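You operate a simulated robot arm through the tools that you are given. There is no shell and no other tool. Be economical: measure what you need, move in short steps, check, and stop when the job is done.

Carry out the task below with a simulated two-armed robot. There is one attempt and no reset: what you move stays moved.

## Task
Label the POST carton RETURN and roll it out on the trolley.
Fine: carton on the upper deck, trolley at the LOADING mark, brake lever back to ON.

The check looks at the end state, three seconds after you hand in, the way a careful person would. Anything else that was tipped, shoved, dropped, spilled or broken makes it a failure.

## Robot
Two 7-joint arms with two-finger parallel grippers on one trunk, on a base that drives. Base frame: it is fixed to the floor where the robot stands at the start and does not move with it; the origin is under the middle of the robot, x ahead of it, y to its left, z up. Lengths are in m, angles in rad, forces in N, time in s.
The left shoulder is at the start at [0.05, 0.165, 1.105], the right one opposite. With the tool pointing down near the work surface each hand reaches from about 0.24 to 0.7 m from the robot's upright axis, wherever it stands, measured 20 degrees to its own side. Places, roughly: brake lever with red knob [0.2, -1.7, 0.7]; grey rail trolley [0.6, -1.6, 0.5]; label patch on the post carton [0.7, -0.6, 1]; upper deck of the rail trolley [0.6, -1.6, 0.9]. Payload 3.91 kg a hand.
The TCP of each hand is the grasp point between the finger pads, 0.03 m short of the fingertips. In the tool frame z runs along the fingers and y along their closing line. The gripper opens to 0.11 m. The fingers are 0.02 m wide and 0.01 m thick; the gripper's body (0.048 by 0.112 m) begins 0.055 m behind the TCP.
Orientation is that of the tool frame in the base frame, as [roll, pitch, yaw] about the fixed x, y, z axes, in that order (R = Rz(yaw) Ry(pitch) Rx(roll)). With the fingers straight down and closing along the base's y, the tool's x points along the base's -x, its y along +y and its z along -z.

## Interface
- The arms move only by the tool play_rows. It takes "left_deltas", "right_deltas" or both (then of equal length, played together; a hand with none holds still); each is a list of rows, each a list of 7 numbers: the shift along the base's x, y, z in units of 25 mm (1.0 is 25 mm), then the turn, a rotation vector about the base's x, y, z in units of 5 degrees (1.0 is 5 degrees), then the finger opening in mm, from 0 to 110. In form: [[tx, ty, tz, wx, wy, wz, jaw], ...]. A call has 1 to 8 rows; each row shifts and turns the commanded pose from where the row before left it. A call with a number of a shift or a turn outside -1 to 1 is refused whole. A row lasts 0.2 s, in which the tool goes at most 0.05 m and 0.15 rad; a call with a longer step from one row to the next is refused whole, and so is a gripper value outside its range. A pose out of reach is approached as far as the arm can. The call stops where the force on the tool passes 50 N (or 10 N more than at its start, if that is more) or the arm is blocked; 0.2 s more then pass. Each finger travels about 0.045 m/s and halts on what it meets, pressing with about 44 N; the grip force reading is that of the motor and also rises with nothing between the fingers. The clock runs only during rows and for 0.2 s after the last one: add rows that do not move to give the fingers time. It gives the time, the measured TCP pose, the force on the tool (base axes), the opening and the grip force at its end, in the units of the frame above (readings bear some noise), with the torque about the TCP (base axes, N m) and any sound that the robot's microphone picked up.
- Cameras (640 x 400 px; columns grow to the right, rows downward): "scene" is now at [0.1063, -0.0512, 1.3036]; the picture's right is [-0.49, -0.87, 0.00], its down [-0.40, 0.22, -0.89] and it looks along [0.77, -0.43, -0.46] (base axes); focal length 214 px, centre (320, 200). "left" rides on the left gripper at [0.072, -0.017, -0.103] in its tool frame; the picture's right is [0.23, 0.97, 0.00], its down [-0.76, 0.18, -0.62] and it looks along [-0.61, 0.14, 0.78] (tool axes); focal length 222 px, centre (320, 200). "right" rides on the right gripper at [0.072, 0.017, -0.103] in its tool frame; the picture's right is [-0.23, 0.97, 0.00], its down [-0.76, -0.18, -0.62] and it looks along [-0.61, -0.14, 0.78] (tool axes); focal length 222 px, centre (320, 200). There is no depth. A picture from a camera that has moved, and an enlarged one, comes with that camera's place and axes in the base frame and with its lens. The place of the scene camera against the robot may be out by one fixed shift of up to 0.025 m in any direction.
- camera(camera): a new picture of that camera. It takes no simulated time.
- slide_trunk(by): slides the trunk up (or, below 0, down) by that many m; the arms and the scene camera ride with it, the base frame stays. It gives what a move gives, with no picture.
- drive_base(legs): drives the robot by 1 to 6 legs, each [ahead, left, turn to the left] in m, m and rad, along the robot's own axes; the way and the turn of a leg run together, so that a leg with both is an arc; at most 1.5 m and 3.142 rad a leg. The arms and the cameras ride along, it lands a little off, and it stops where it bumps. It gives what a move gives.
- pan_tilt(pan, tilt): turns the head with the scene camera to pan (to the left, within 1.396 rad either way) and tilt (down, from -0.506 to 1.204), counted from straight ahead of the robot. It gives what a move gives.
- inspect(camera, box): a new picture of the part [left, top, right, bottom] of that camera's present view, enlarged. It takes no simulated time.
- job_done(): hands the job in; it is judged then, once.

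Work in short steps. Places have to be worked out from the pictures, the camera data and where the tool is seen: move nearer, look again, correct. Check each grasp and each placing, and mend what went wrong. You have 120 turns and 108 pictures in all, those below and enlarged ones among them. Open the grippers and draw the arms clear of the work before you hand the job in, unless the task says otherwise; then end with one line.

The tools are called as a command line: name --argument value ..., lists and objects as JSON in quotes. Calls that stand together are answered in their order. play_rows: Moves the arms, as the interface text tells. Its arguments: {"type":"object","properties":{"left_deltas":{"type":"array","items":{"type":"array","items":{"type":"number"}}},"right_deltas":{"type":"array","items":{"type":"array","items":{"type":"number"}}}},"required":[]} The other tools are called the same way: slide_trunk (by) slides the trunk up or down; drive_base (legs) drives the base; pan_tilt (pan, tilt) turns the head that bears the scene camera; camera (camera) takes a picture; inspect (camera, box) takes an enlarged picture of a part of a camera's view; job_done () hands the job in.

At the start:

```text
time: 0.0
left_tcp_pos: [0.4168, -0.0101, 1.2517]
left_tcp_rot: [3.141, 0.001, -3.141]
left_contact_force: [-0.2, -0.5, 1.1]
left_ft_torque: [-0.04, -0.03, -0.02]
left_finger_gap: 0.1098
left_grasp_force: 0.0
right_tcp_pos: [0.2952, -0.3779, 1.2015]
right_tcp_rot: [-3.139, 0.0, -3.14]
right_contact_force: [0.6, 0.1, 0.0]
right_ft_torque: [0.01, -0.02, 0.02]
right_finger_gap: 0.1098
right_grasp_force: 0.0
trunk travel left (down, up): [-0.325, 0.178]
robot x, y, heading: [0.0015, 0.001, 0.001]
head pan, tilt: [-0.511, 0.478]
```

scene: 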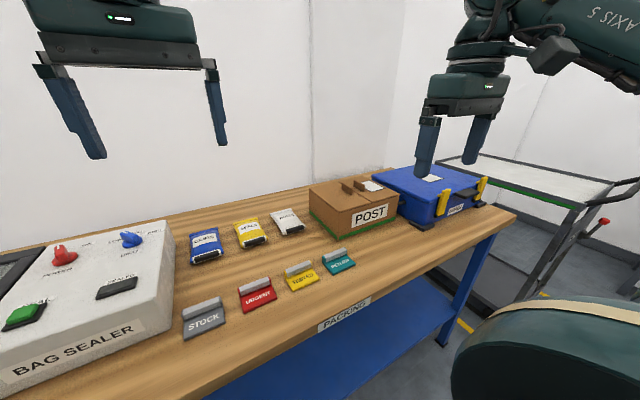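
right: 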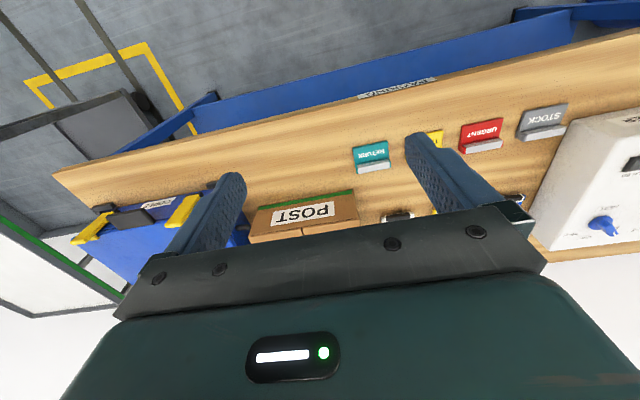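
left: 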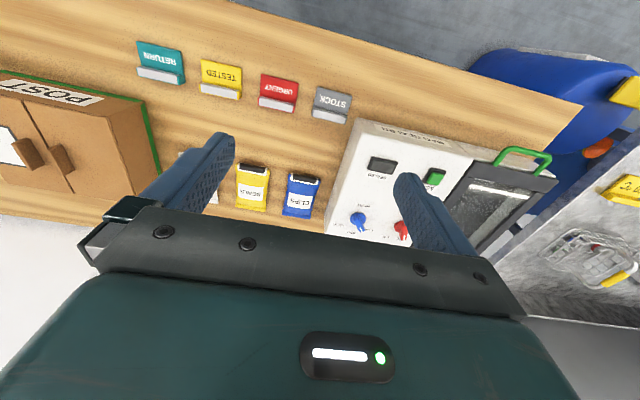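

The pictures show the POST carton, a teal RETURN tag and the trolley to the right. I take enlarged views of the carton and tags.

inspect --camera "scene" --box '[170, 160, 410, 310]'

pan_tilt --pan -1.25 --tilt 0.45

camera --camera "scene"

```text
2.67 times, centred on (290, 235) of scene
camera zoom: at [0.1063, -0.0512, 1.3036], right [-0.49, -0.87, 0.0], down [-0.4, 0.22, -0.89], along [0.77, -0.43, -0.46], focal length 572 px, centre (400, 107)
```

zoom: 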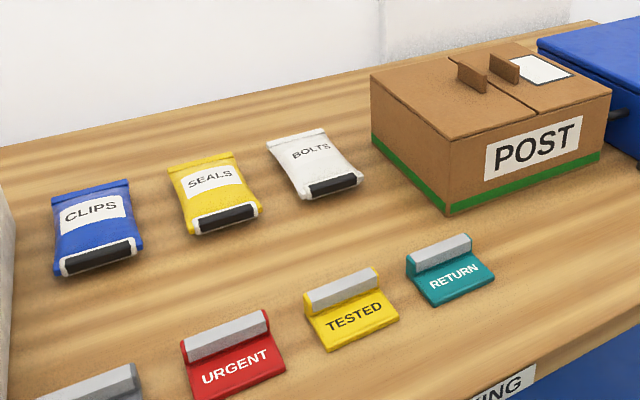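

```text
time: 1.1
left_tcp_pos: [0.4165, -0.01, 1.2511]
left_tcp_rot: [-3.14, 0.0, -3.141]
left_contact_force: [0.6, -0.6, 1.0]
left_ft_torque: [0.01, 0.0, -0.03]
left_finger_gap: 0.1099
left_grasp_force: 0.0
right_tcp_pos: [0.2948, -0.3785, 1.2009]
right_tcp_rot: [-3.141, 0.001, -3.141]
right_contact_force: [-0.9, -0.8, -0.4]
right_ft_torque: [-0.01, 0.0, 0.01]
right_finger_gap: 0.11
right_grasp_force: 0.1
trunk travel left (down, up): [-0.325, 0.178]
robot x, y, heading: [0.0017, -0.0013, 0.005]
head pan, tilt: [-1.25, 0.45]
```

```text
103 pictures are left
camera scene: at [0.0557, -0.0937, 1.3061], right [-0.95, -0.32, 0.0], down [-0.14, 0.41, -0.9], along [0.28, -0.85, -0.44], focal length 214 px, centre (320, 200)
```

scene: 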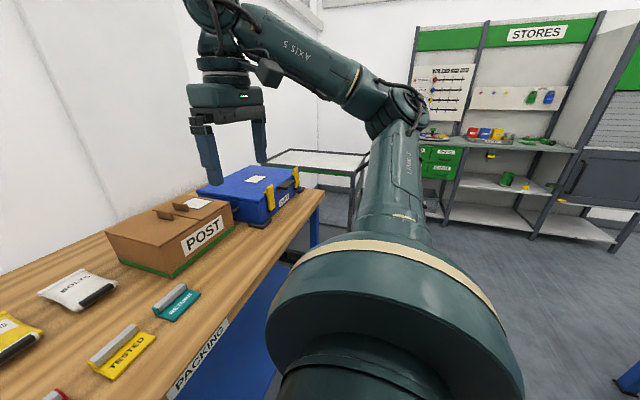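

The RETURN tag is near [0.47,-0.32], the carton spans about x 0.57–0.775, y -0.38–-0.635, and its top is at about z 0.97. I drive right and slightly ahead so that the right hand reaches both, then look.

drive_base --legs '[[0, -0.36, 0]]'

pan_tilt --pan -0.05 --tilt 0.75

camera --camera "scene"

camera --camera "right"

```text
time: 3.4
left_tcp_pos: [0.4168, -0.3675, 1.2503]
left_tcp_rot: [-3.141, -0.002, 3.14]
left_contact_force: [-0.3, -0.9, 0.3]
left_ft_torque: [-0.04, -0.03, 0.02]
left_finger_gap: 0.1099
left_grasp_force: 0.1
right_tcp_pos: [0.295, -0.7353, 1.2012]
right_tcp_rot: [-3.141, 0.002, -3.141]
right_contact_force: [0.0, 0.1, 0.7]
right_ft_torque: [0.01, -0.01, 0.01]
right_finger_gap: 0.1101
right_grasp_force: 0.0
trunk travel left (down, up): [-0.325, 0.178]
robot x, y, heading: [0.0004, -0.3545, 0.0]
head pan, tilt: [-1.25, 0.45]
```

```text
time: 4.8
left_tcp_pos: [0.4156, -0.3667, 1.2497]
left_tcp_rot: [-3.141, 0.001, -3.141]
left_contact_force: [-0.4, -0.2, 0.4]
left_ft_torque: [0.04, 0.0, 0.02]
left_finger_gap: 0.1099
left_grasp_force: 0.0
right_tcp_pos: [0.2959, -0.7354, 1.2017]
right_tcp_rot: [-3.138, -0.002, 3.142]
right_contact_force: [0.5, 0.1, -0.1]
right_ft_torque: [0.02, 0.02, -0.04]
right_finger_gap: 0.1103
right_grasp_force: 0.0
trunk travel left (down, up): [-0.325, 0.178]
robot x, y, heading: [-0.001, -0.359, 0.001]
head pan, tilt: [-0.051, 0.75]
```

```text
102 pictures are left
camera scene: at [0.1094, -0.3673, 1.2797], right [-0.05, -1.0, 0.0], down [-0.68, 0.04, -0.73], along [0.73, -0.04, -0.68], focal length 214 px, centre (320, 200)
```

scene: 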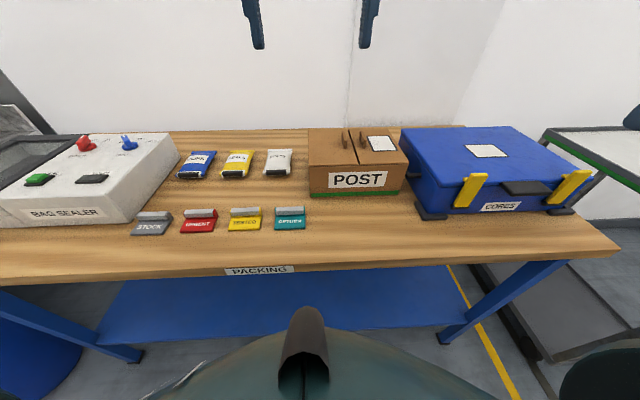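

```text
101 pictures are left
camera right: at [0.2225, -0.7188, 1.3036], right [0.23, 0.97, 0.0], down [0.76, -0.18, 0.62], along [0.61, -0.14, -0.78], focal length 222 px, centre (320, 200)
```

right: 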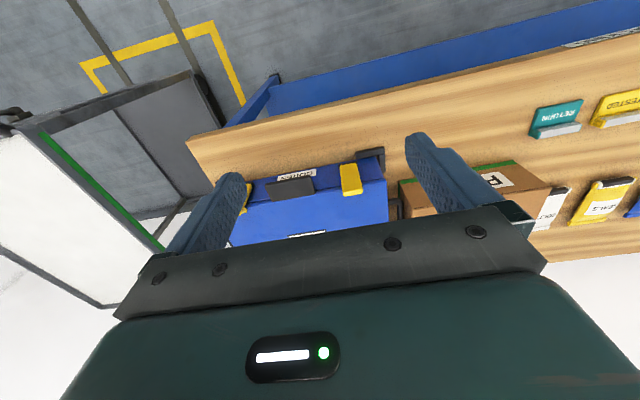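

The tag and the carton tabs are both in view. I enlarge them to get their geometry.

inspect --camera "scene" --box '[260, 120, 420, 240]'

pan_tilt --pan -1.0 --tilt 0.5

camera --camera "scene"

```text
3.33 times, centred on (340, 180) of scene
camera zoom: at [0.1094, -0.3673, 1.2797], right [-0.05, -1.0, 0.0], down [-0.68, 0.04, -0.73], along [0.73, -0.04, -0.68], focal length 715 px, centre (253, 267)
```

zoom: 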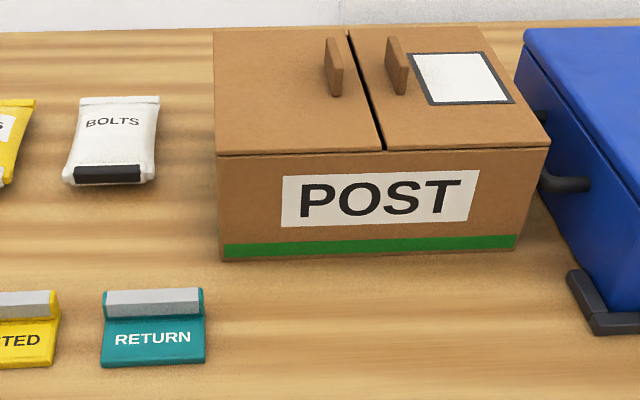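

```text
time: 6.0
left_tcp_pos: [0.4159, -0.3678, 1.2506]
left_tcp_rot: [-3.14, -0.001, 3.141]
left_contact_force: [0.0, -0.6, -0.4]
left_ft_torque: [0.0, 0.02, 0.01]
left_finger_gap: 0.1098
left_grasp_force: 0.0
right_tcp_pos: [0.2948, -0.7352, 1.2007]
right_tcp_rot: [-3.139, 0.0, -3.141]
right_contact_force: [-0.1, -0.1, 0.3]
right_ft_torque: [-0.01, 0.01, -0.02]
right_finger_gap: 0.1101
right_grasp_force: 0.1
trunk travel left (down, up): [-0.325, 0.178]
robot x, y, heading: [0.0034, -0.3577, 0.001]
head pan, tilt: [-1.0, 0.499]
```

```text
99 pictures are left
camera scene: at [0.0758, -0.4396, 1.3016], right [-0.84, -0.54, 0.0], down [-0.26, 0.4, -0.88], along [0.47, -0.74, -0.48], focal length 214 px, centre (320, 200)
```

scene: 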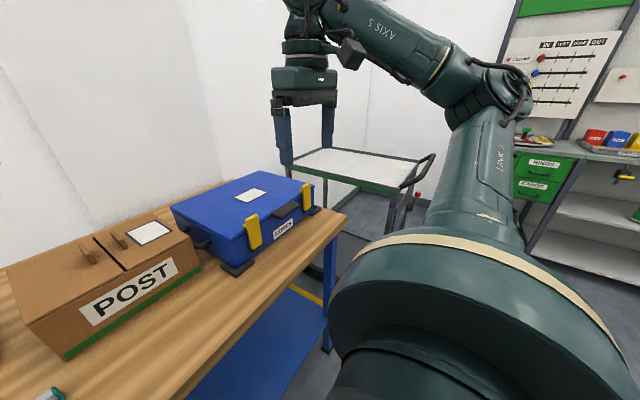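

The tag's grey grip bar runs along y, so I must close along x. I look down to see the clearance between base and table before getting nearer.

pan_tilt --pan 0 --tilt 1.2

camera --camera "scene"

```text
time: 7.3
left_tcp_pos: [0.4163, -0.3679, 1.2501]
left_tcp_rot: [3.14, 0.001, -3.141]
left_contact_force: [-0.1, 0.2, 0.4]
left_ft_torque: [-0.01, -0.03, 0.01]
left_finger_gap: 0.1099
left_grasp_force: 0.1
right_tcp_pos: [0.296, -0.7364, 1.2013]
right_tcp_rot: [-3.137, 0.0, -3.141]
right_contact_force: [-0.1, -0.3, 0.4]
right_ft_torque: [-0.01, 0.0, 0.01]
right_finger_gap: 0.11
right_grasp_force: 0.1
trunk travel left (down, up): [-0.325, 0.178]
robot x, y, heading: [0.0029, -0.355, -0.003]
head pan, tilt: [0.0, 1.201]
```

```text
98 pictures are left
camera scene: at [0.0825, -0.3631, 1.248], right [0.0, -1.0, 0.0], down [-0.93, 0.0, -0.36], along [0.36, 0.0, -0.93], focal length 214 px, centre (320, 200)
```

scene: 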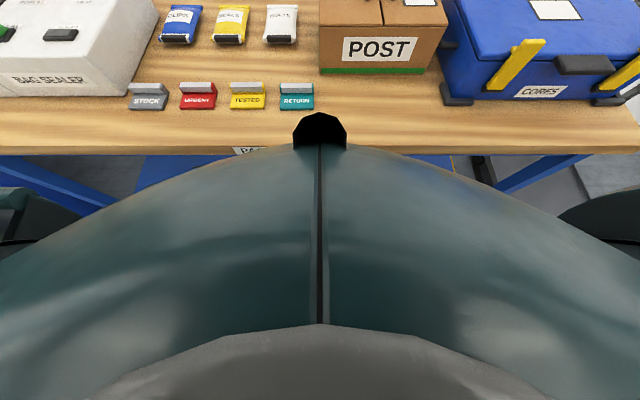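

The chest leaves little clearance, so I stay at this distance. I move the left hand away to the left while the right hand turns to close along x.

play_rows --left_deltas '[[-0.2, 1, 0, 0, 0, 0, 110], [-0.2, 1, 0, 0, 0, 0, 110], [-0.2, 1, 0, 0, 0, 0, 110], [-0.2, 1, 0, 0, 0, 0, 110], [-0.2, 1, 0, 0, 0, 0, 110], [-0.2, 1, 0, 0, 0, 0, 110], [-0.2, 1, 0, 0, 0, 0, 110], [-0.2, 1, 0, 0, 0, 0, 110]]' --right_deltas '[[0.2, 0.3, 0, 0, 0, 1, 110], [0.2, 0.3, 0, 0, 0, 1, 110], [0.2, 0.3, 0, 0, 0, 1, 110], [0.2, 0.3, 0, 0, 0, 1, 110], [0.2, 0.3, 0, 0, 0, 1, 110], [0.2, 0.3, 0, 0, 0, 1, 110], [0.2, 0.3, 0, 0, 0, 1, 110], [0.2, 0.3, 0, 0, 0, 1, 110]]'

play_rows --left_deltas '[[-0.2, 1, 0, 0, 0, 0, 110], [-0.2, 1, 0, 0, 0, 0, 110], [-0.2, 1, 0, 0, 0, 0, 110], [-0.2, 1, 0, 0, 0, 0, 110], [0, 0, 0, 0, 0, 0, 110], [0, 0, 0, 0, 0, 0, 110], [0, 0, 0, 0, 0, 0, 110], [0, 0, 0, 0, 0, 0, 110]]' --right_deltas '[[0.5, 1, 0, 0, 0, 1, 110], [0.5, 1, 0, 0, 0, 1, 110], [0.5, 1, 0, 0, 0, 1, 110], [0.5, 1, 0, 0, 0, 1, 110], [0.5, 1, 0, 0, 0, 1, 110], [0.5, 1, 0, 0, 0, 1, 110], [0.5, 1, 0, 0, 0, 1, 110], [0.5, 1, 0, 0, 0, 1, 110]]'

```text
time: 9.1
left_tcp_pos: [0.3768, -0.1669, 1.2509]
left_tcp_rot: [-3.138, -0.003, 3.141]
left_contact_force: [0.6, 0.9, -0.5]
left_ft_torque: [-0.02, 0.0, -0.04]
left_finger_gap: 0.11
left_grasp_force: 0.0
right_tcp_pos: [0.3307, -0.6632, 1.1951]
right_tcp_rot: [-3.14, 0.002, -2.448]
right_contact_force: [-1.1, -0.4, 0.0]
right_ft_torque: [0.0, 0.01, 0.0]
right_finger_gap: 0.1102
right_grasp_force: 0.0
right hand out of reach, approached as far as the arm can: row 8
trunk travel left (down, up): [-0.325, 0.178]
robot x, y, heading: [0.0019, -0.3537, 0.001]
head pan, tilt: [0.0, 1.201]
```

```text
time: 10.9
left_tcp_pos: [0.3564, -0.067, 1.2515]
left_tcp_rot: [-3.141, 0.0, -3.141]
left_contact_force: [0.0, -0.2, -1.0]
left_ft_torque: [0.04, 0.0, 0.01]
left_finger_gap: 0.1102
left_grasp_force: 0.1
right_tcp_pos: [0.3232, -0.4729, 1.1621]
right_tcp_rot: [-3.138, 0.001, -1.747]
right_contact_force: [-0.3, 0.6, -0.8]
right_ft_torque: [-0.03, 0.01, 0.01]
right_finger_gap: 0.11
right_grasp_force: 0.1
right hand out of reach, approached as far as the arm can: row 2, 3, 4, 5, 6, 7, 8
trunk travel left (down, up): [-0.325, 0.178]
robot x, y, heading: [0.003, -0.3587, 0.005]
head pan, tilt: [0.0, 1.201]
```

The arm lags the commanded pose, probably because it is too high for this orientation. I lower the hand while finishing the turn.

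play_rows --right_deltas '[[0, 0, -1, 0, 0, 1, 110], [0, 0, -1, 0, 0, 1, 110], [0, 0, -1, 0, 0, 0, 110], [0, 0, -1, 0, 0, 0, 110], [0, 0, 0, 0, 0, 0, 110]]'

```text
time: 12.1
left_tcp_pos: [0.3556, -0.066, 1.2505]
left_tcp_rot: [-3.141, -0.001, 3.141]
left_contact_force: [0.2, 0.1, 0.1]
left_ft_torque: [0.03, 0.0, 0.0]
left_finger_gap: 0.1101
left_grasp_force: 0.1
right_tcp_pos: [0.2711, -0.4532, 1.0692]
right_tcp_rot: [-3.136, -0.003, -1.575]
right_contact_force: [0.7, -0.5, 0.9]
right_ft_torque: [0.0, -0.01, 0.0]
right_finger_gap: 0.1098
right_grasp_force: 0.0
right hand out of reach, approached as far as the arm can: row 1, 2, 3
trunk travel left (down, up): [-0.325, 0.178]
robot x, y, heading: [-0.0022, -0.3562, 0.002]
head pan, tilt: [0.0, 1.201]
```

It now sits at [0.27,-0.45,1.07] with the turn complete. I advance towards above the tag.

play_rows --right_deltas '[[1, 0.5, 0, 0, 0, 0, 110], [1, 0.5, 0, 0, 0, 0, 110], [1, 0.5, 0, 0, 0, 0, 110], [1, 0.5, 0, 0, 0, 0, 110], [0, 0, 0, 0, 0, 0, 110]]'

```text
time: 13.3
left_tcp_pos: [0.356, -0.067, 1.2513]
left_tcp_rot: [-3.141, 0.002, -3.141]
left_contact_force: [0.3, 0.2, -0.3]
left_ft_torque: [-0.01, 0.0, 0.02]
left_finger_gap: 0.11
left_grasp_force: 0.1
right_tcp_pos: [0.2759, -0.4424, 1.069]
right_tcp_rot: [-3.137, 0.0, -1.572]
right_contact_force: [0.3, 0.1, -0.3]
right_ft_torque: [0.01, 0.0, -0.01]
right_finger_gap: 0.11
right_grasp_force: 0.1
right hand out of reach, approached as far as the arm can: row 1, 2, 3, 4
trunk travel left (down, up): [-0.325, 0.178]
robot x, y, heading: [-0.0002, -0.3584, 0.0]
head pan, tilt: [0.0, 1.201]
```

This yaw is at a joint limit for reaching out. I turn back the other way toward the opposite yaw.

play_rows --right_deltas '[[0, -0.3, 0.3, 0, 0, -1, 110], [0, -0.3, 0.3, 0, 0, -1, 110], [0, -0.3, 0.3, 0, 0, -1, 110], [0, -0.3, 0.3, 0, 0, -1, 110], [0, -0.3, 0.3, 0, 0, -1, 110], [0, -0.3, 0.3, 0, 0, -1, 110], [0, -0.3, 0.3, 0, 0, -1, 110], [0, -0.3, 0.3, 0, 0, -1, 110]]'

play_rows --right_deltas '[[0.2, -0.3, 0, 0, 0, -1, 110], [0.2, -0.3, 0, 0, 0, -1, 110], [0.2, -0.3, 0, 0, 0, -1, 110], [0.2, -0.3, 0, 0, 0, -1, 110], [0.2, -0.3, 0, 0, 0, -1, 110], [0.2, -0.3, 0, 0, 0, -1, 110], [0.2, -0.3, 0, 0, 0, -1, 110], [0.2, -0.3, 0, 0, 0, -1, 110]]'

play_rows --right_deltas '[[0.3, 0, 0, 0, 0, -1, 110], [0.3, 0, 0, 0, 0, -1, 110], [0.3, 0, 0, 0, 0, -1, 110], [0.3, 0, 0, 0, 0, -1, 110], [0.3, 0, 0, 0, 0, -1, 110], [0.3, 0, 0, 0, 0, -1, 110], [0.3, 0, 0, 0, 0, -1, 110], [0.3, 0, 0, 0, 0, -1, 110]]'

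play_rows --right_deltas '[[0.3, 0.4, 0, 0, 0, -1, 110], [0.3, 0.4, 0, 0, 0, -1, 110], [0.3, 0.4, 0, 0, 0, -1, 110], [0.3, 0.4, 0, 0, 0, -1, 110], [0.3, 0.4, 0, 0, 0, -1, 110], [0.3, 0.4, 0, 0, 0, -1, 110], [0.3, 0.4, 0, 0, 0, -1, 110], [0.3, 0.4, 0, 0, 0, -1, 110]]'

```text
time: 15.1
left_tcp_pos: [0.3562, -0.0672, 1.2509]
left_tcp_rot: [3.141, -0.001, -3.142]
left_contact_force: [-0.1, 0.0, 0.8]
left_ft_torque: [0.0, 0.01, -0.02]
left_finger_gap: 0.1099
left_grasp_force: 0.0
right_tcp_pos: [0.2749, -0.5029, 1.1279]
right_tcp_rot: [-3.139, 0.002, -2.27]
right_contact_force: [-0.6, -0.6, -0.2]
right_ft_torque: [0.03, 0.0, 0.03]
right_finger_gap: 0.1102
right_grasp_force: 0.1
trunk travel left (down, up): [-0.325, 0.178]
robot x, y, heading: [0.0031, -0.3569, 0.004]
head pan, tilt: [0.0, 1.201]
```

```text
time: 16.9
left_tcp_pos: [0.3558, -0.0664, 1.2498]
left_tcp_rot: [-3.141, 0.0, 3.141]
left_contact_force: [-0.5, 0.5, -0.2]
left_ft_torque: [0.0, 0.0, 0.03]
left_finger_gap: 0.1101
left_grasp_force: 0.1
right_tcp_pos: [0.3159, -0.5629, 1.1282]
right_tcp_rot: [-3.14, 0.0, -2.968]
right_contact_force: [-0.2, -0.2, 0.0]
right_ft_torque: [0.0, 0.02, -0.05]
right_finger_gap: 0.1101
right_grasp_force: 0.1
trunk travel left (down, up): [-0.325, 0.178]
robot x, y, heading: [-0.0016, -0.3588, 0.003]
head pan, tilt: [0.0, 1.201]
```

```text
time: 18.7
left_tcp_pos: [0.3558, -0.0649, 1.2506]
left_tcp_rot: [3.141, 0.001, -3.141]
left_contact_force: [0.1, 0.8, -0.2]
left_ft_torque: [0.0, 0.03, -0.01]
left_finger_gap: 0.1101
left_grasp_force: 0.1
right_tcp_pos: [0.3749, -0.5626, 1.1284]
right_tcp_rot: [-3.139, 0.0, 2.616]
right_contact_force: [0.0, 0.4, 0.2]
right_ft_torque: [-0.03, 0.01, 0.05]
right_finger_gap: 0.11
right_grasp_force: 0.1
trunk travel left (down, up): [-0.325, 0.178]
robot x, y, heading: [-0.0012, -0.3593, -0.006]
head pan, tilt: [0.0, 1.201]
```

```text
time: 20.5
left_tcp_pos: [0.3555, -0.0666, 1.2521]
left_tcp_rot: [-3.141, 0.001, 3.142]
left_contact_force: [-0.6, -0.1, -0.9]
left_ft_torque: [-0.01, 0.02, -0.01]
left_finger_gap: 0.11
left_grasp_force: 0.1
right_tcp_pos: [0.4333, -0.4891, 1.1267]
right_tcp_rot: [-3.14, -0.003, 1.914]
right_contact_force: [-0.4, -0.5, -0.4]
right_ft_torque: [0.03, -0.02, 0.01]
right_finger_gap: 0.1102
right_grasp_force: 0.1
right hand out of reach, approached as far as the arm can: row 8
trunk travel left (down, up): [-0.325, 0.178]
robot x, y, heading: [0.0028, -0.3565, -0.001]
head pan, tilt: [0.0, 1.201]
```

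Working better this way. I finish the turn while lowering a bit and moving toward the tag.

play_rows --right_deltas '[[0.3, 0.8, -0.6, 0, 0, -0.5, 110], [0.3, 0.8, -0.6, 0, 0, -0.5, 110], [0.3, 0.8, -0.6, 0, 0, -0.5, 110], [0.3, 0.8, -0.6, 0, 0, -0.5, 110], [0.3, 0.8, -0.3, 0, 0, -0.5, 110], [0.3, 0.8, -0.3, 0, 0, -0.5, 110], [0.3, 0.8, -0.3, 0, 0, -0.5, 110], [0.3, 0.8, -0.3, 0, 0, -0.43, 110]]'

camera --camera "right"

```text
time: 22.3
left_tcp_pos: [0.3559, -0.0667, 1.2511]
left_tcp_rot: [-3.14, -0.001, 3.141]
left_contact_force: [0.8, -0.2, 0.6]
left_ft_torque: [0.0, -0.01, 0.0]
left_finger_gap: 0.1098
left_grasp_force: 0.0
right_tcp_pos: [0.4457, -0.4919, 1.0962]
right_tcp_rot: [-3.141, -0.002, 1.641]
right_contact_force: [-1.0, 0.4, -0.6]
right_ft_torque: [0.01, 0.03, 0.0]
right_finger_gap: 0.11
right_grasp_force: 0.1
right hand out of reach, approached as far as the arm can: row 1, 2, 3, 4, 5, 6, 7, 8
trunk travel left (down, up): [-0.325, 0.178]
robot x, y, heading: [-0.0038, -0.3541, -0.003]
head pan, tilt: [0.0, 1.201]
```

```text
97 pictures are left
camera right: at [0.4558, -0.4184, 1.1988], right [0.99, -0.16, 0.0], down [-0.12, -0.77, 0.62], along [-0.1, -0.61, -0.78], focal length 222 px, centre (320, 200)
```

right: 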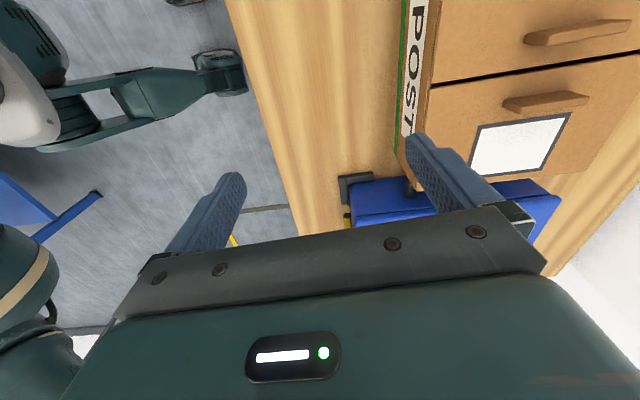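

The hand cannot go further left relative to the robot with this yaw; I drive the base 0.22 m left to pick the tag, and will drive back right for the placing.

drive_base --legs '[[0, 0.22, 0]]'

play_rows --right_deltas '[[0.5, -0.3, 0, 0, 0, -0.5, 110], [0.5, -0.3, 0, 0, 0, -0.3, 110], [0.5, 0, 0, 0, 0, 0, 110], [0.5, 0, 0, 0, 0, 0, 110], [0, 0, 0, 0, 0, 0, 110]]'

camera --camera "right"

```text
time: 24.0
left_tcp_pos: [0.356, 0.1533, 1.2511]
left_tcp_rot: [-3.141, -0.001, 3.141]
left_contact_force: [0.1, 0.7, -0.3]
left_ft_torque: [-0.02, 0.0, -0.02]
left_finger_gap: 0.11
left_grasp_force: 0.1
right_tcp_pos: [0.4452, -0.2718, 1.0975]
right_tcp_rot: [-3.14, 0.0, 1.643]
right_contact_force: [0.3, 0.0, 0.5]
right_ft_torque: [0.01, -0.01, 0.01]
right_finger_gap: 0.1103
right_grasp_force: 0.0
trunk travel left (down, up): [-0.325, 0.178]
robot x, y, heading: [0.001, -0.1372, -0.002]
head pan, tilt: [0.0, 1.201]
```

```text
time: 25.2
left_tcp_pos: [0.3562, 0.1527, 1.2511]
left_tcp_rot: [-3.141, -0.001, 3.141]
left_contact_force: [-0.4, 0.4, 0.0]
left_ft_torque: [-0.01, -0.01, 0.03]
left_finger_gap: 0.1103
left_grasp_force: 0.1
right_tcp_pos: [0.4767, -0.2893, 1.0958]
right_tcp_rot: [-3.14, -0.004, 1.567]
right_contact_force: [-0.6, -0.3, -1.2]
right_ft_torque: [0.01, -0.03, -0.02]
right_finger_gap: 0.1098
right_grasp_force: 0.0
right hand out of reach, approached as far as the arm can: row 3, 4
trunk travel left (down, up): [-0.325, 0.178]
robot x, y, heading: [0.002, -0.1401, -0.004]
head pan, tilt: [0.0, 1.201]
```

```text
96 pictures are left
camera right: at [0.4922, -0.2176, 1.1989], right [0.97, -0.23, 0.0], down [-0.18, -0.76, 0.62], along [-0.15, -0.6, -0.78], focal length 222 px, centre (320, 200)
```

right: 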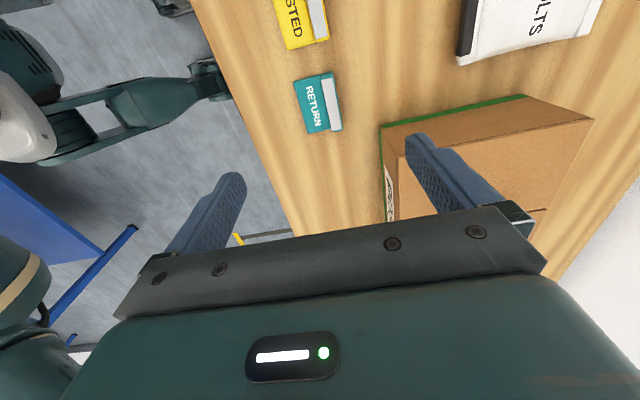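

Bar centre comes out about [0.485,-0.303], turned by some 5°. I lower to z≈0.96 above it with a narrower opening and look again.

play_rows --right_deltas '[[0.1, -0.2, -1, 0, 0, 0.5, 70], [0.1, -0.2, -1, 0, 0, 0.5, 60], [0.1, -0.2, -1, 0, 0, 0, 50], [0, 0, -1, 0, 0, 0, 50], [0, 0, -1, 0, 0, 0, 50], [0, 0, -0.4, 0, 0, 0, 50], [0, 0, 0, 0, 0, 0, 50]]'

camera --camera "right"

```text
time: 26.8
left_tcp_pos: [0.3558, 0.1531, 1.2516]
left_tcp_rot: [-3.141, 0.0, -3.141]
left_contact_force: [0.7, 0.2, -0.3]
left_ft_torque: [-0.01, 0.0, 0.01]
left_finger_gap: 0.1103
left_grasp_force: 0.1
right_tcp_pos: [0.4836, -0.3033, 0.9596]
right_tcp_rot: [-3.139, -0.002, 1.659]
right_contact_force: [-0.4, -0.2, 0.1]
right_ft_torque: [0.02, 0.0, 0.0]
right_finger_gap: 0.0501
right_grasp_force: 0.0
trunk travel left (down, up): [-0.325, 0.178]
robot x, y, heading: [0.0022, -0.1412, 0.0]
head pan, tilt: [0.0, 1.201]
```

```text
95 pictures are left
camera right: at [0.4932, -0.2311, 1.0628], right [0.99, -0.14, 0.0], down [-0.11, -0.77, 0.62], along [-0.09, -0.62, -0.78], focal length 222 px, centre (320, 200)
```

right: 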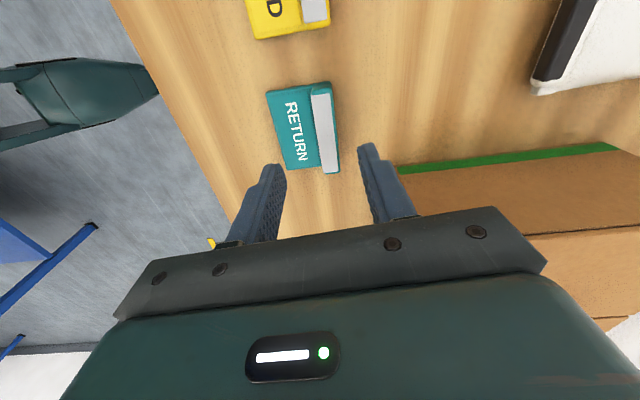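

The bar centre refines to about [0.4865,-0.303] and it is nearly along y. I lower to a TCP height of about 0.905 and look.

play_rows --right_deltas '[[0.12, 0, -0.6, 0, 0, -0.5, 50], [0, 0, -0.6, 0, 0, 0, 50], [0, 0, -0.6, 0, 0, 0, 50], [0, 0, -0.4, 0, 0, 0, 50], [0, 0, 0, 0, 0, 0, 50]]'

camera --camera "right"

```text
time: 28.0
left_tcp_pos: [0.356, 0.152, 1.2516]
left_tcp_rot: [-3.141, 0.0, 3.142]
left_contact_force: [0.3, -0.1, -0.3]
left_ft_torque: [-0.03, 0.03, 0.03]
left_finger_gap: 0.1098
left_grasp_force: 0.0
right_tcp_pos: [0.4818, -0.3078, 0.9088]
right_tcp_rot: [-3.141, -0.004, 1.616]
right_contact_force: [-0.3, 0.1, 0.1]
right_ft_torque: [-0.03, -0.02, -0.01]
right_finger_gap: 0.0501
right_grasp_force: 0.1
right hand out of reach, approached as far as the arm can: row 4
trunk travel left (down, up): [-0.325, 0.178]
robot x, y, heading: [0.0011, -0.136, -0.003]
head pan, tilt: [0.0, 1.201]
```

```text
94 pictures are left
camera right: at [0.4958, -0.2352, 1.0104], right [0.98, -0.18, 0.0], down [-0.14, -0.77, 0.62], along [-0.12, -0.61, -0.78], focal length 222 px, centre (320, 200)
```

right: 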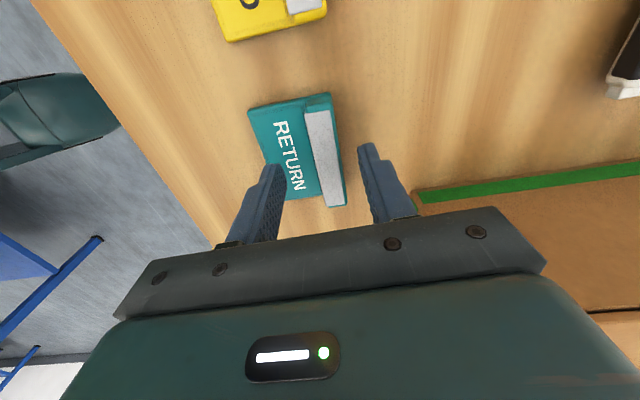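

The fingers straddle the bar, but the arm is at its reach limit. I raise the hand 0.1, lower the trunk 0.12, and recover position.

play_rows --right_deltas '[[0, 0, 1, 0, 0, 0, 50], [0, 0, 1, 0, 0, 0, 50], [0, 0, 1, 0, 0, 0, 50], [0, 0, 1, 0, 0, 0, 50], [0, 0, 1, 0, 0, 0, 50], [0, 0, 0, 0, 0, 0, 50]]'

slide_trunk --by -0.12

play_rows --right_deltas '[[0.16, 0.15, 0, 0, 0, 0, 50], [0, 0, 0, 0, 0, 0, 50]]'

camera --camera "right"

```text
time: 29.4
left_tcp_pos: [0.3559, 0.1523, 1.2513]
left_tcp_rot: [-3.141, 0.0, 3.139]
left_contact_force: [0.3, 0.6, -0.2]
left_ft_torque: [0.02, 0.02, 0.01]
left_finger_gap: 0.1101
left_grasp_force: 0.1
right_tcp_pos: [0.4832, -0.3065, 1.0334]
right_tcp_rot: [-3.14, -0.002, 1.616]
right_contact_force: [0.1, 0.2, 0.4]
right_ft_torque: [0.0, -0.01, 0.04]
right_finger_gap: 0.0501
right_grasp_force: 0.0
trunk travel left (down, up): [-0.325, 0.178]
robot x, y, heading: [0.0046, -0.1334, 0.002]
head pan, tilt: [0.0, 1.201]
```

```text
time: 30.9
left_tcp_pos: [0.3558, 0.1515, 1.1315]
left_tcp_rot: [-3.14, 0.0, 3.14]
left_contact_force: [-0.4, -0.4, 1.0]
left_ft_torque: [-0.02, 0.02, 0.03]
left_finger_gap: 0.1099
left_grasp_force: 0.2
right_tcp_pos: [0.483, -0.3076, 0.9124]
right_tcp_rot: [-3.14, -0.002, 1.616]
right_contact_force: [-0.4, -0.4, 1.0]
right_ft_torque: [0.01, 0.04, 0.01]
right_finger_gap: 0.0502
right_grasp_force: 0.1
trunk travel left (down, up): [-0.205, 0.298]
robot x, y, heading: [-0.0017, -0.1357, 0.0]
head pan, tilt: [0.0, 1.201]
```

```text
time: 31.5
left_tcp_pos: [0.357, 0.1517, 1.131]
left_tcp_rot: [3.141, 0.0, 3.141]
left_contact_force: [0.4, 0.6, 0.1]
left_ft_torque: [0.02, 0.01, -0.01]
left_finger_gap: 0.1102
left_grasp_force: 0.1
right_tcp_pos: [0.4878, -0.3043, 0.9114]
right_tcp_rot: [-3.141, -0.001, 1.615]
right_contact_force: [0.4, 0.1, 0.6]
right_ft_torque: [0.0, -0.02, 0.01]
right_finger_gap: 0.05
right_grasp_force: 0.0
trunk travel left (down, up): [-0.205, 0.298]
robot x, y, heading: [0.0002, -0.1371, 0.001]
head pan, tilt: [0.0, 1.201]
```

```text
93 pictures are left
camera right: at [0.501, -0.231, 1.0148], right [0.98, -0.18, 0.0], down [-0.14, -0.77, 0.62], along [-0.12, -0.61, -0.78], focal length 222 px, centre (320, 200)
```

right: 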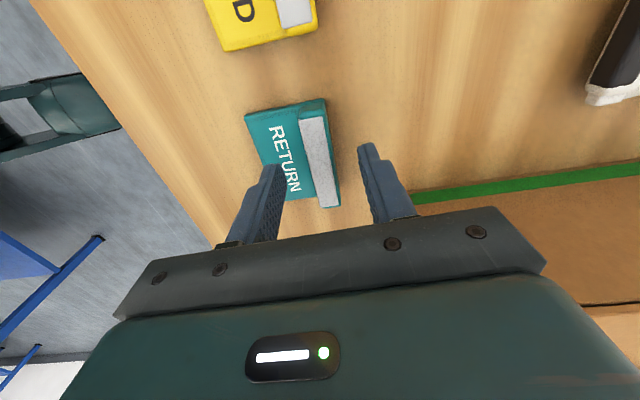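

The bar is centred between the fingers at [0.488,-0.307]. I true up the yaw, go down 9 mm and close.

play_rows --right_deltas '[[0, -0.1, -0.18, 0, 0, -0.5, 50], [0, 0, -0.18, 0, 0, 0, 50], [0, 0, 0, 0, 0, 0, 30], [0, 0, 0, 0, 0, 0, 10], [0, 0, 0, 0, 0, 0, 5], [0, 0, 0, 0, 0, 0, 5], [0, 0, 0, 0, 0, 0, 5], [0, 0, 0, 0, 0, 0, 5]]'

camera --camera "right"

```text
time: 33.3
left_tcp_pos: [0.3572, 0.1523, 1.1324]
left_tcp_rot: [-3.141, 0.001, -3.14]
left_contact_force: [0.2, -0.7, 0.1]
left_ft_torque: [0.01, -0.04, 0.0]
left_finger_gap: 0.1099
left_grasp_force: 0.0
right_tcp_pos: [0.4874, -0.3069, 0.9032]
right_tcp_rot: [-3.139, 0.0, 1.572]
right_contact_force: [-0.1, 0.6, -0.6]
right_ft_torque: [0.02, -0.05, 0.01]
right_finger_gap: 0.0144
right_grasp_force: 44.2
trunk travel left (down, up): [-0.205, 0.298]
robot x, y, heading: [-0.0027, -0.1363, 0.004]
head pan, tilt: [0.0, 1.201]
```

```text
92 pictures are left
camera right: at [0.5042, -0.2342, 1.0058], right [0.97, -0.23, 0.0], down [-0.18, -0.76, 0.62], along [-0.14, -0.61, -0.78], focal length 222 px, centre (320, 200)
```

right: 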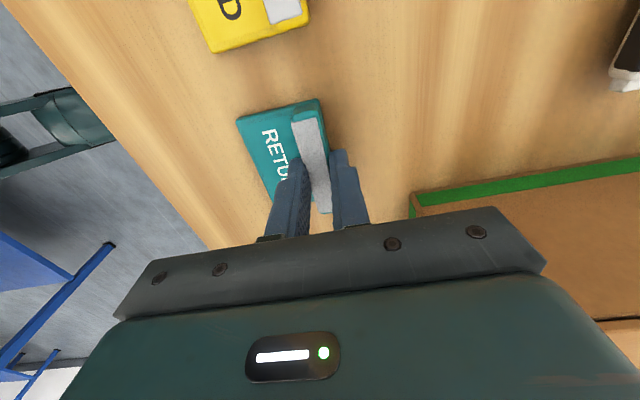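

Tag gripped (14 mm bar). I lift with the trunk by 0.27 so the arm keeps good reach at carton height, then check.

slide_trunk --by 0.27

drive_base --legs '[[0, -0.24, 0]]'

camera --camera "right"

camera --camera "scene"

```text
time: 36.0
left_tcp_pos: [0.3563, 0.1524, 1.4012]
left_tcp_rot: [3.141, -0.001, -3.14]
left_contact_force: [0.7, -0.3, -0.4]
left_ft_torque: [0.01, 0.0, 0.03]
left_finger_gap: 0.11
left_grasp_force: 0.0
right_tcp_pos: [0.4878, -0.3051, 1.1734]
right_tcp_rot: [-3.14, -0.002, 1.572]
right_contact_force: [1.1, 0.9, -0.3]
right_ft_torque: [0.0, -0.02, -0.01]
right_finger_gap: 0.0146
right_grasp_force: 44.5
trunk travel left (down, up): [-0.475, 0.028]
robot x, y, heading: [0.0012, -0.1373, 0.001]
head pan, tilt: [0.0, 1.201]
```

```text
time: 37.8
left_tcp_pos: [0.3565, -0.0877, 1.4023]
left_tcp_rot: [3.141, -0.001, 3.14]
left_contact_force: [0.1, 0.0, -1.0]
left_ft_torque: [0.02, 0.01, -0.03]
left_finger_gap: 0.1098
left_grasp_force: 0.1
right_tcp_pos: [0.4872, -0.5464, 1.1728]
right_tcp_rot: [-3.139, -0.002, 1.571]
right_contact_force: [0.6, -0.4, -0.5]
right_ft_torque: [-0.01, 0.01, -0.01]
right_finger_gap: 0.0144
right_grasp_force: 43.9
trunk travel left (down, up): [-0.475, 0.028]
robot x, y, heading: [-0.0022, -0.3767, -0.003]
head pan, tilt: [0.0, 1.201]
```

```text
91 pictures are left
camera right: at [0.5042, -0.4745, 1.2757], right [0.97, -0.23, 0.0], down [-0.18, -0.76, 0.62], along [-0.14, -0.61, -0.78], focal length 222 px, centre (320, 200)
```

right: 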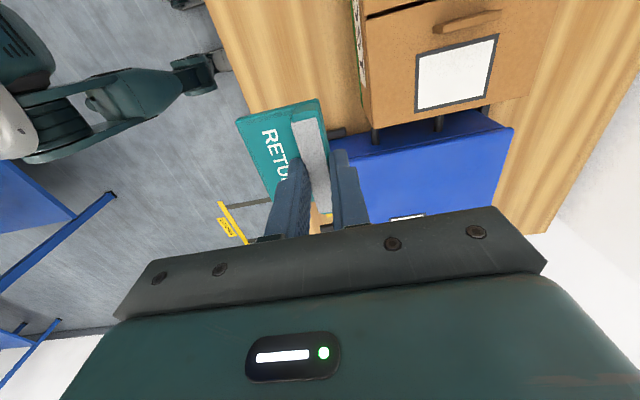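

```text
90 pictures are left
camera scene: at [0.0826, -0.3847, 1.398], right [0.0, -1.0, 0.0], down [-0.93, 0.0, -0.36], along [0.36, 0.0, -0.93], focal length 214 px, centre (320, 200)
```

scene: 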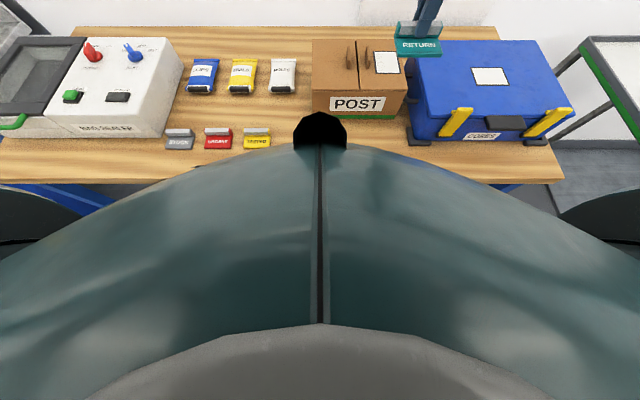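

The patch measures about x 0.608–0.696, y -0.530–-0.595, so its long side lies along x, and the tag (long side along y) fits it when turned 90°. That also returns the wrist to its neutral yaw, so I turn the tag by +90° high up.

play_rows --right_deltas '[[0, 0, 0, 0, 0, 1, 5], [0, 0, 0, 0, 0, 1, 5], [0, 0, 0, 0, 0, 1, 5], [0, 0, 0, 0, 0, 1, 5], [0, 0, 0, 0, 0, 1, 5], [0, 0, 0, 0, 0, 1, 5], [0, 0, 0, 0, 0, 1, 5], [0, 0, 0, 0, 0, 1, 5]]'

play_rows --right_deltas '[[0, 0, 0, 0, 0, 1, 5], [0, 0, 0, 0, 0, 1, 5], [0, 0, 0, 0, 0, 1, 5], [0, 0, 0, 0, 0, 1, 5], [0.5, 0, 0, 0, 0, 1, 5], [0.5, 0, 0, 0, 0, 1, 5], [0.5, 0, 0, 0, 0, 1, 5], [0.5, 0, 0, 0, 0, 1, 5]]'

play_rows --right_deltas '[[0.5, 0, 0, 0, 0, 1, 5], [0.5, 0, 0, 0, 0, 1, 5], [0.5, 0, -0.5, 0, 0, 0, 5], [0.5, 0, -0.5, 0, 0, 0, 5], [0.5, 0, -0.5, 0, 0, 0, 5], [0, 0, -0.5, 0, 0, 0, 5], [0, 0, 0, 0, 0, 0, 5]]'

camera --camera "right"

```text
time: 39.6
left_tcp_pos: [0.3567, -0.0875, 1.4008]
left_tcp_rot: [3.141, 0.001, -3.14]
left_contact_force: [0.3, 0.5, 0.8]
left_ft_torque: [0.02, 0.04, 0.03]
left_finger_gap: 0.11
left_grasp_force: 0.1
right_tcp_pos: [0.489, -0.5462, 1.1736]
right_tcp_rot: [-3.141, -0.002, 2.273]
right_contact_force: [-0.3, -0.4, 0.3]
right_ft_torque: [-0.03, -0.01, 0.02]
right_finger_gap: 0.0145
right_grasp_force: 43.4
trunk travel left (down, up): [-0.475, 0.028]
robot x, y, heading: [0.0014, -0.3779, -0.003]
head pan, tilt: [0.0, 1.201]
```

```text
time: 41.4
left_tcp_pos: [0.3559, -0.0879, 1.4013]
left_tcp_rot: [3.142, 0.0, -3.141]
left_contact_force: [-0.1, 0.3, -0.4]
left_ft_torque: [-0.03, 0.01, 0.02]
left_finger_gap: 0.1099
left_grasp_force: 0.1
right_tcp_pos: [0.5236, -0.5604, 1.1726]
right_tcp_rot: [-3.139, 0.0, 2.971]
right_contact_force: [-0.3, -0.6, 0.1]
right_ft_torque: [0.0, 0.0, 0.0]
right_finger_gap: 0.0145
right_grasp_force: 43.5
right hand out of reach, approached as far as the arm can: row 7, 8
trunk travel left (down, up): [-0.475, 0.028]
robot x, y, heading: [0.0027, -0.3761, -0.002]
head pan, tilt: [0.0, 1.201]
```

```text
time: 43.0
left_tcp_pos: [0.3555, -0.0871, 1.4024]
left_tcp_rot: [-3.141, 0.0, 3.142]
left_contact_force: [-0.4, -0.4, 1.0]
left_ft_torque: [0.01, 0.03, -0.01]
left_finger_gap: 0.1099
left_grasp_force: 0.0
right_tcp_pos: [0.5448, -0.5903, 1.1246]
right_tcp_rot: [3.142, 0.0, -3.139]
right_contact_force: [0.7, -0.5, -1.4]
right_ft_torque: [-0.05, 0.04, -0.01]
right_finger_gap: 0.0144
right_grasp_force: 44.2
right hand out of reach, approached as far as the arm can: row 1, 2, 3, 4, 5
trunk travel left (down, up): [-0.475, 0.028]
robot x, y, heading: [-0.0003, -0.3736, 0.001]
head pan, tilt: [0.0, 1.201]
```

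```text
89 pictures are left
camera right: at [0.4714, -0.5751, 1.2269], right [0.23, 0.97, 0.0], down [0.76, -0.18, 0.62], along [0.61, -0.14, -0.78], focal length 222 px, centre (320, 200)
```

right: 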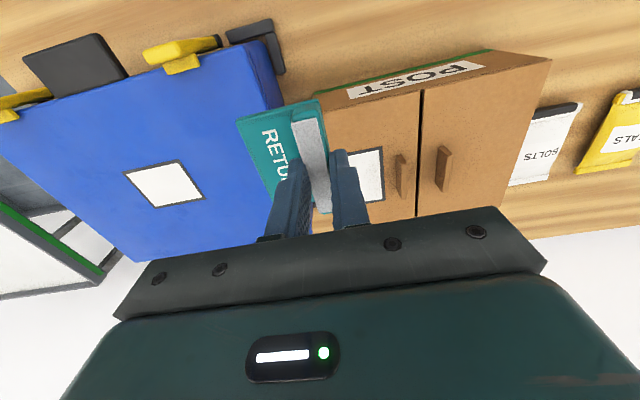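

The hand is short by about 0.1 m at this height. I drive ahead carefully by 0.07.

drive_base --legs '[[0.07, 0.0, 0]]'

```text
time: 44.0
left_tcp_pos: [0.426, -0.0877, 1.4006]
left_tcp_rot: [3.141, -0.002, -3.141]
left_contact_force: [-0.8, -0.5, 0.3]
left_ft_torque: [-0.02, 0.0, 0.01]
left_finger_gap: 0.1101
left_grasp_force: 0.1
right_tcp_pos: [0.6156, -0.5913, 1.1246]
right_tcp_rot: [3.141, 0.0, 3.141]
right_contact_force: [0.3, 0.6, -1.3]
right_ft_torque: [0.0, 0.03, -0.02]
right_finger_gap: 0.0146
right_grasp_force: 43.9
trunk travel left (down, up): [-0.475, 0.028]
robot x, y, heading: [0.0676, -0.3755, 0.001]
head pan, tilt: [0.0, 1.201]
```

No bump. I move the tag over the patch, target TCP [0.652,-0.548], at z≈1.08.

play_rows --right_deltas '[[0, 0.6, -0.5, 0, 0, 0, 5], [0, 0.6, -0.5, 0, 0, 0, 5], [0.5, 0.5, -0.5, 0, 0, 0, 5], [0.5, 0, -0.3, 0, 0, 0, 5], [0.45, 0, 0, 0, 0, 0, 5], [0, 0, 0, 0, 0, 0, 5]]'

camera --camera "right"

camera --camera "scene"

```text
time: 45.4
left_tcp_pos: [0.4267, -0.0879, 1.4011]
left_tcp_rot: [3.14, 0.001, -3.141]
left_contact_force: [0.1, -0.8, 0.1]
left_ft_torque: [-0.01, -0.01, 0.03]
left_finger_gap: 0.1099
left_grasp_force: 0.0
right_tcp_pos: [0.6041, -0.5871, 1.0972]
right_tcp_rot: [-3.141, 0.002, 3.141]
right_contact_force: [0.8, 0.3, -0.3]
right_ft_torque: [0.02, 0.0, 0.01]
right_finger_gap: 0.0142
right_grasp_force: 43.6
right hand out of reach, approached as far as the arm can: row 1, 2, 3, 4, 5
trunk travel left (down, up): [-0.475, 0.028]
robot x, y, heading: [0.0667, -0.3739, 0.001]
head pan, tilt: [0.0, 1.201]
```

```text
88 pictures are left
camera right: at [0.5314, -0.5707, 1.1989], right [0.23, 0.97, 0.0], down [0.76, -0.18, 0.62], along [0.61, -0.14, -0.78], focal length 222 px, centre (320, 200)
```

right: 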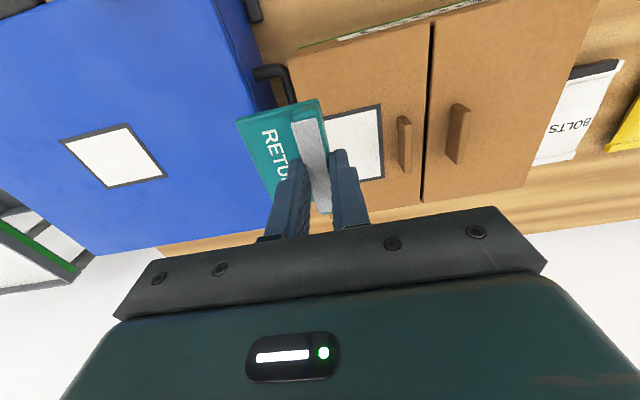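

```text
87 pictures are left
camera scene: at [0.1523, -0.3843, 1.398], right [0.0, -1.0, 0.0], down [-0.93, 0.0, -0.36], along [0.36, 0.0, -0.93], focal length 214 px, centre (320, 200)
```

scene: 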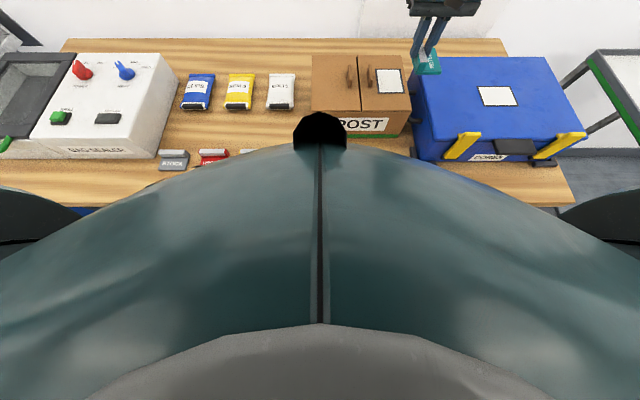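

The arm seems stuck on a joint limit from the path it took. I retract, shift left, and come in again lower.

play_rows --right_deltas '[[-1, 0, 0, 0, 0, 0, 5], [-1, 0, 0, 0, 0, 0, 5], [-1, 0, 0, 0, 0, 0, 5], [-1, 0.3, -0.4, 0, 0, 0, 5], [-1, 0.3, -0.4, 0, 0, 0, 5], [0, 0.3, -0.4, 0, 0, 0, 5], [0, 0.3, -0.4, 0, 0, 0, 5], [0, 0.3, 0, 0, 0, 0, 5]]'

play_rows --right_deltas '[[0.8, 0, 0, 0, 0, 0, 5], [0.8, 0, 0, 0, 0, 0, 5], [0.8, 0, 0, 0, 0, 0, 5], [0.8, 0, 0, 0, 0, 0, 5], [0.8, 0, 0, 0, 0, 0, 5], [0, 0, 0, 0, 0, 0, 5]]'

```text
time: 47.2
left_tcp_pos: [0.4264, -0.0869, 1.4015]
left_tcp_rot: [-3.141, -0.001, -3.14]
left_contact_force: [0.3, -0.2, -0.1]
left_ft_torque: [0.0, 0.01, 0.0]
left_finger_gap: 0.1101
left_grasp_force: 0.1
right_tcp_pos: [0.48, -0.5487, 1.0561]
right_tcp_rot: [-3.141, 0.0, 3.141]
right_contact_force: [-0.2, -0.3, -0.8]
right_ft_torque: [0.0, -0.01, 0.01]
right_finger_gap: 0.0145
right_grasp_force: 44.7
trunk travel left (down, up): [-0.475, 0.028]
robot x, y, heading: [0.0707, -0.3778, 0.0]
head pan, tilt: [0.0, 1.201]
```

```text
time: 48.6
left_tcp_pos: [0.4257, -0.0887, 1.4013]
left_tcp_rot: [3.141, 0.001, -3.142]
left_contact_force: [-0.7, 0.6, 0.4]
left_ft_torque: [-0.02, 0.01, -0.03]
left_finger_gap: 0.1104
left_grasp_force: 0.0
right_tcp_pos: [0.5693, -0.5607, 1.0629]
right_tcp_rot: [-3.139, 0.001, 3.141]
right_contact_force: [0.1, 0.0, 0.1]
right_ft_torque: [0.03, -0.01, -0.01]
right_finger_gap: 0.0146
right_grasp_force: 44.4
right hand out of reach, approached as far as the arm can: row 4, 5
trunk travel left (down, up): [-0.475, 0.028]
robot x, y, heading: [0.0655, -0.383, -0.001]
head pan, tilt: [0.0, 1.201]
```

The reach is oddly short; I look at the arm posture with the head camera.

pan_tilt --pan -0.9 --tilt 0.4

camera --camera "scene"

```text
time: 49.8
left_tcp_pos: [0.4256, -0.0872, 1.4011]
left_tcp_rot: [-3.141, 0.0, 3.141]
left_contact_force: [0.3, -0.9, 0.3]
left_ft_torque: [0.0, 0.01, 0.01]
left_finger_gap: 0.1102
left_grasp_force: 0.1
right_tcp_pos: [0.5688, -0.561, 1.062]
right_tcp_rot: [-3.141, 0.002, -3.14]
right_contact_force: [-0.3, -0.7, -0.3]
right_ft_torque: [0.0, 0.0, -0.01]
right_finger_gap: 0.0146
right_grasp_force: 43.9
trunk travel left (down, up): [-0.475, 0.028]
robot x, y, heading: [0.0695, -0.3814, -0.002]
head pan, tilt: [-0.901, 0.4]
```

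```text
86 pictures are left
camera scene: at [0.1539, -0.4569, 1.4607], right [-0.78, -0.62, 0.0], down [-0.24, 0.31, -0.92], along [0.57, -0.72, -0.39], focal length 214 px, centre (320, 200)
```

scene: 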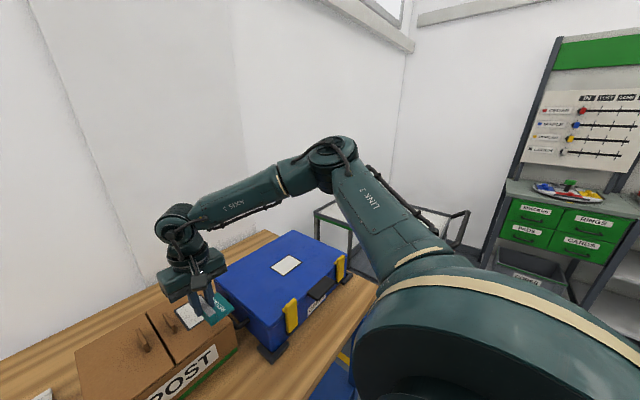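

The arm isn't straight, so it's a joint limit and more outward targets are better. I shift the hand outward and drive the base left by 0.14 so the patch lies further to the right.

play_rows --right_deltas '[[-0.6, -0.5, 0.4, 0, 0, 0, 5], [-0.6, -0.8, 0.4, 0, 0, 0, 5], [-0.6, -0.8, 0.4, 0, 0, 0, 5], [-0.6, -0.8, 0, 0, 0, 0, 5], [0, -0.8, 0, 0, 0, 0, 5], [0, -0.8, 0, 0, 0, 0, 5], [0, -0.8, 0, 0, 0, 0, 5]]'

drive_base --legs '[[0, 0.14, 0]]'

play_rows --right_deltas '[[0.8, 0, 0, 0, 0, 0, 5], [0.8, 0, 0, 0, 0, 0, 5], [0.8, 0, 0, 0, 0, 0, 5], [0.8, 0, 0, 0, 0, 0, 5], [0.8, 0, 0, 0, 0, 0, 5], [0.8, 0, 0, 0, 0, 0, 5], [0, 0, 0, 0, 0, 0, 5]]'

```text
time: 51.4
left_tcp_pos: [0.4262, -0.0883, 1.4013]
left_tcp_rot: [3.141, 0.0, -3.141]
left_contact_force: [-0.5, 0.9, 0.5]
left_ft_torque: [-0.02, 0.01, 0.02]
left_finger_gap: 0.1101
left_grasp_force: 0.0
right_tcp_pos: [0.5087, -0.6943, 1.093]
right_tcp_rot: [-3.14, 0.0, -3.14]
right_contact_force: [-0.2, -0.8, -0.1]
right_ft_torque: [-0.02, -0.01, -0.01]
right_finger_gap: 0.0144
right_grasp_force: 44.1
trunk travel left (down, up): [-0.475, 0.028]
robot x, y, heading: [0.0722, -0.377, 0.001]
head pan, tilt: [-0.901, 0.4]
```

```text
time: 52.8
left_tcp_pos: [0.4271, 0.0524, 1.4016]
left_tcp_rot: [-3.14, 0.002, 3.138]
left_contact_force: [-0.2, 1.2, -0.7]
left_ft_torque: [-0.05, -0.02, 0.0]
left_finger_gap: 0.11
left_grasp_force: 0.1
right_tcp_pos: [0.5083, -0.5533, 1.0916]
right_tcp_rot: [-3.14, 0.0, -3.141]
right_contact_force: [0.9, -0.2, 1.1]
right_ft_torque: [0.01, -0.03, -0.01]
right_finger_gap: 0.0144
right_grasp_force: 44.0
trunk travel left (down, up): [-0.475, 0.028]
robot x, y, heading: [0.0673, -0.241, -0.003]
head pan, tilt: [-0.901, 0.4]
```

```text
time: 54.4
left_tcp_pos: [0.4272, 0.0519, 1.4023]
left_tcp_rot: [3.141, 0.001, 3.141]
left_contact_force: [-0.5, -0.4, -0.7]
left_ft_torque: [-0.01, -0.02, -0.01]
left_finger_gap: 0.1099
left_grasp_force: 0.1
right_tcp_pos: [0.6284, -0.5532, 1.0917]
right_tcp_rot: [3.14, 0.001, 3.14]
right_contact_force: [0.2, 0.0, -0.3]
right_ft_torque: [0.0, -0.02, -0.02]
right_finger_gap: 0.0145
right_grasp_force: 43.7
trunk travel left (down, up): [-0.475, 0.028]
robot x, y, heading: [0.0714, -0.2388, -0.005]
head pan, tilt: [-0.901, 0.4]
```

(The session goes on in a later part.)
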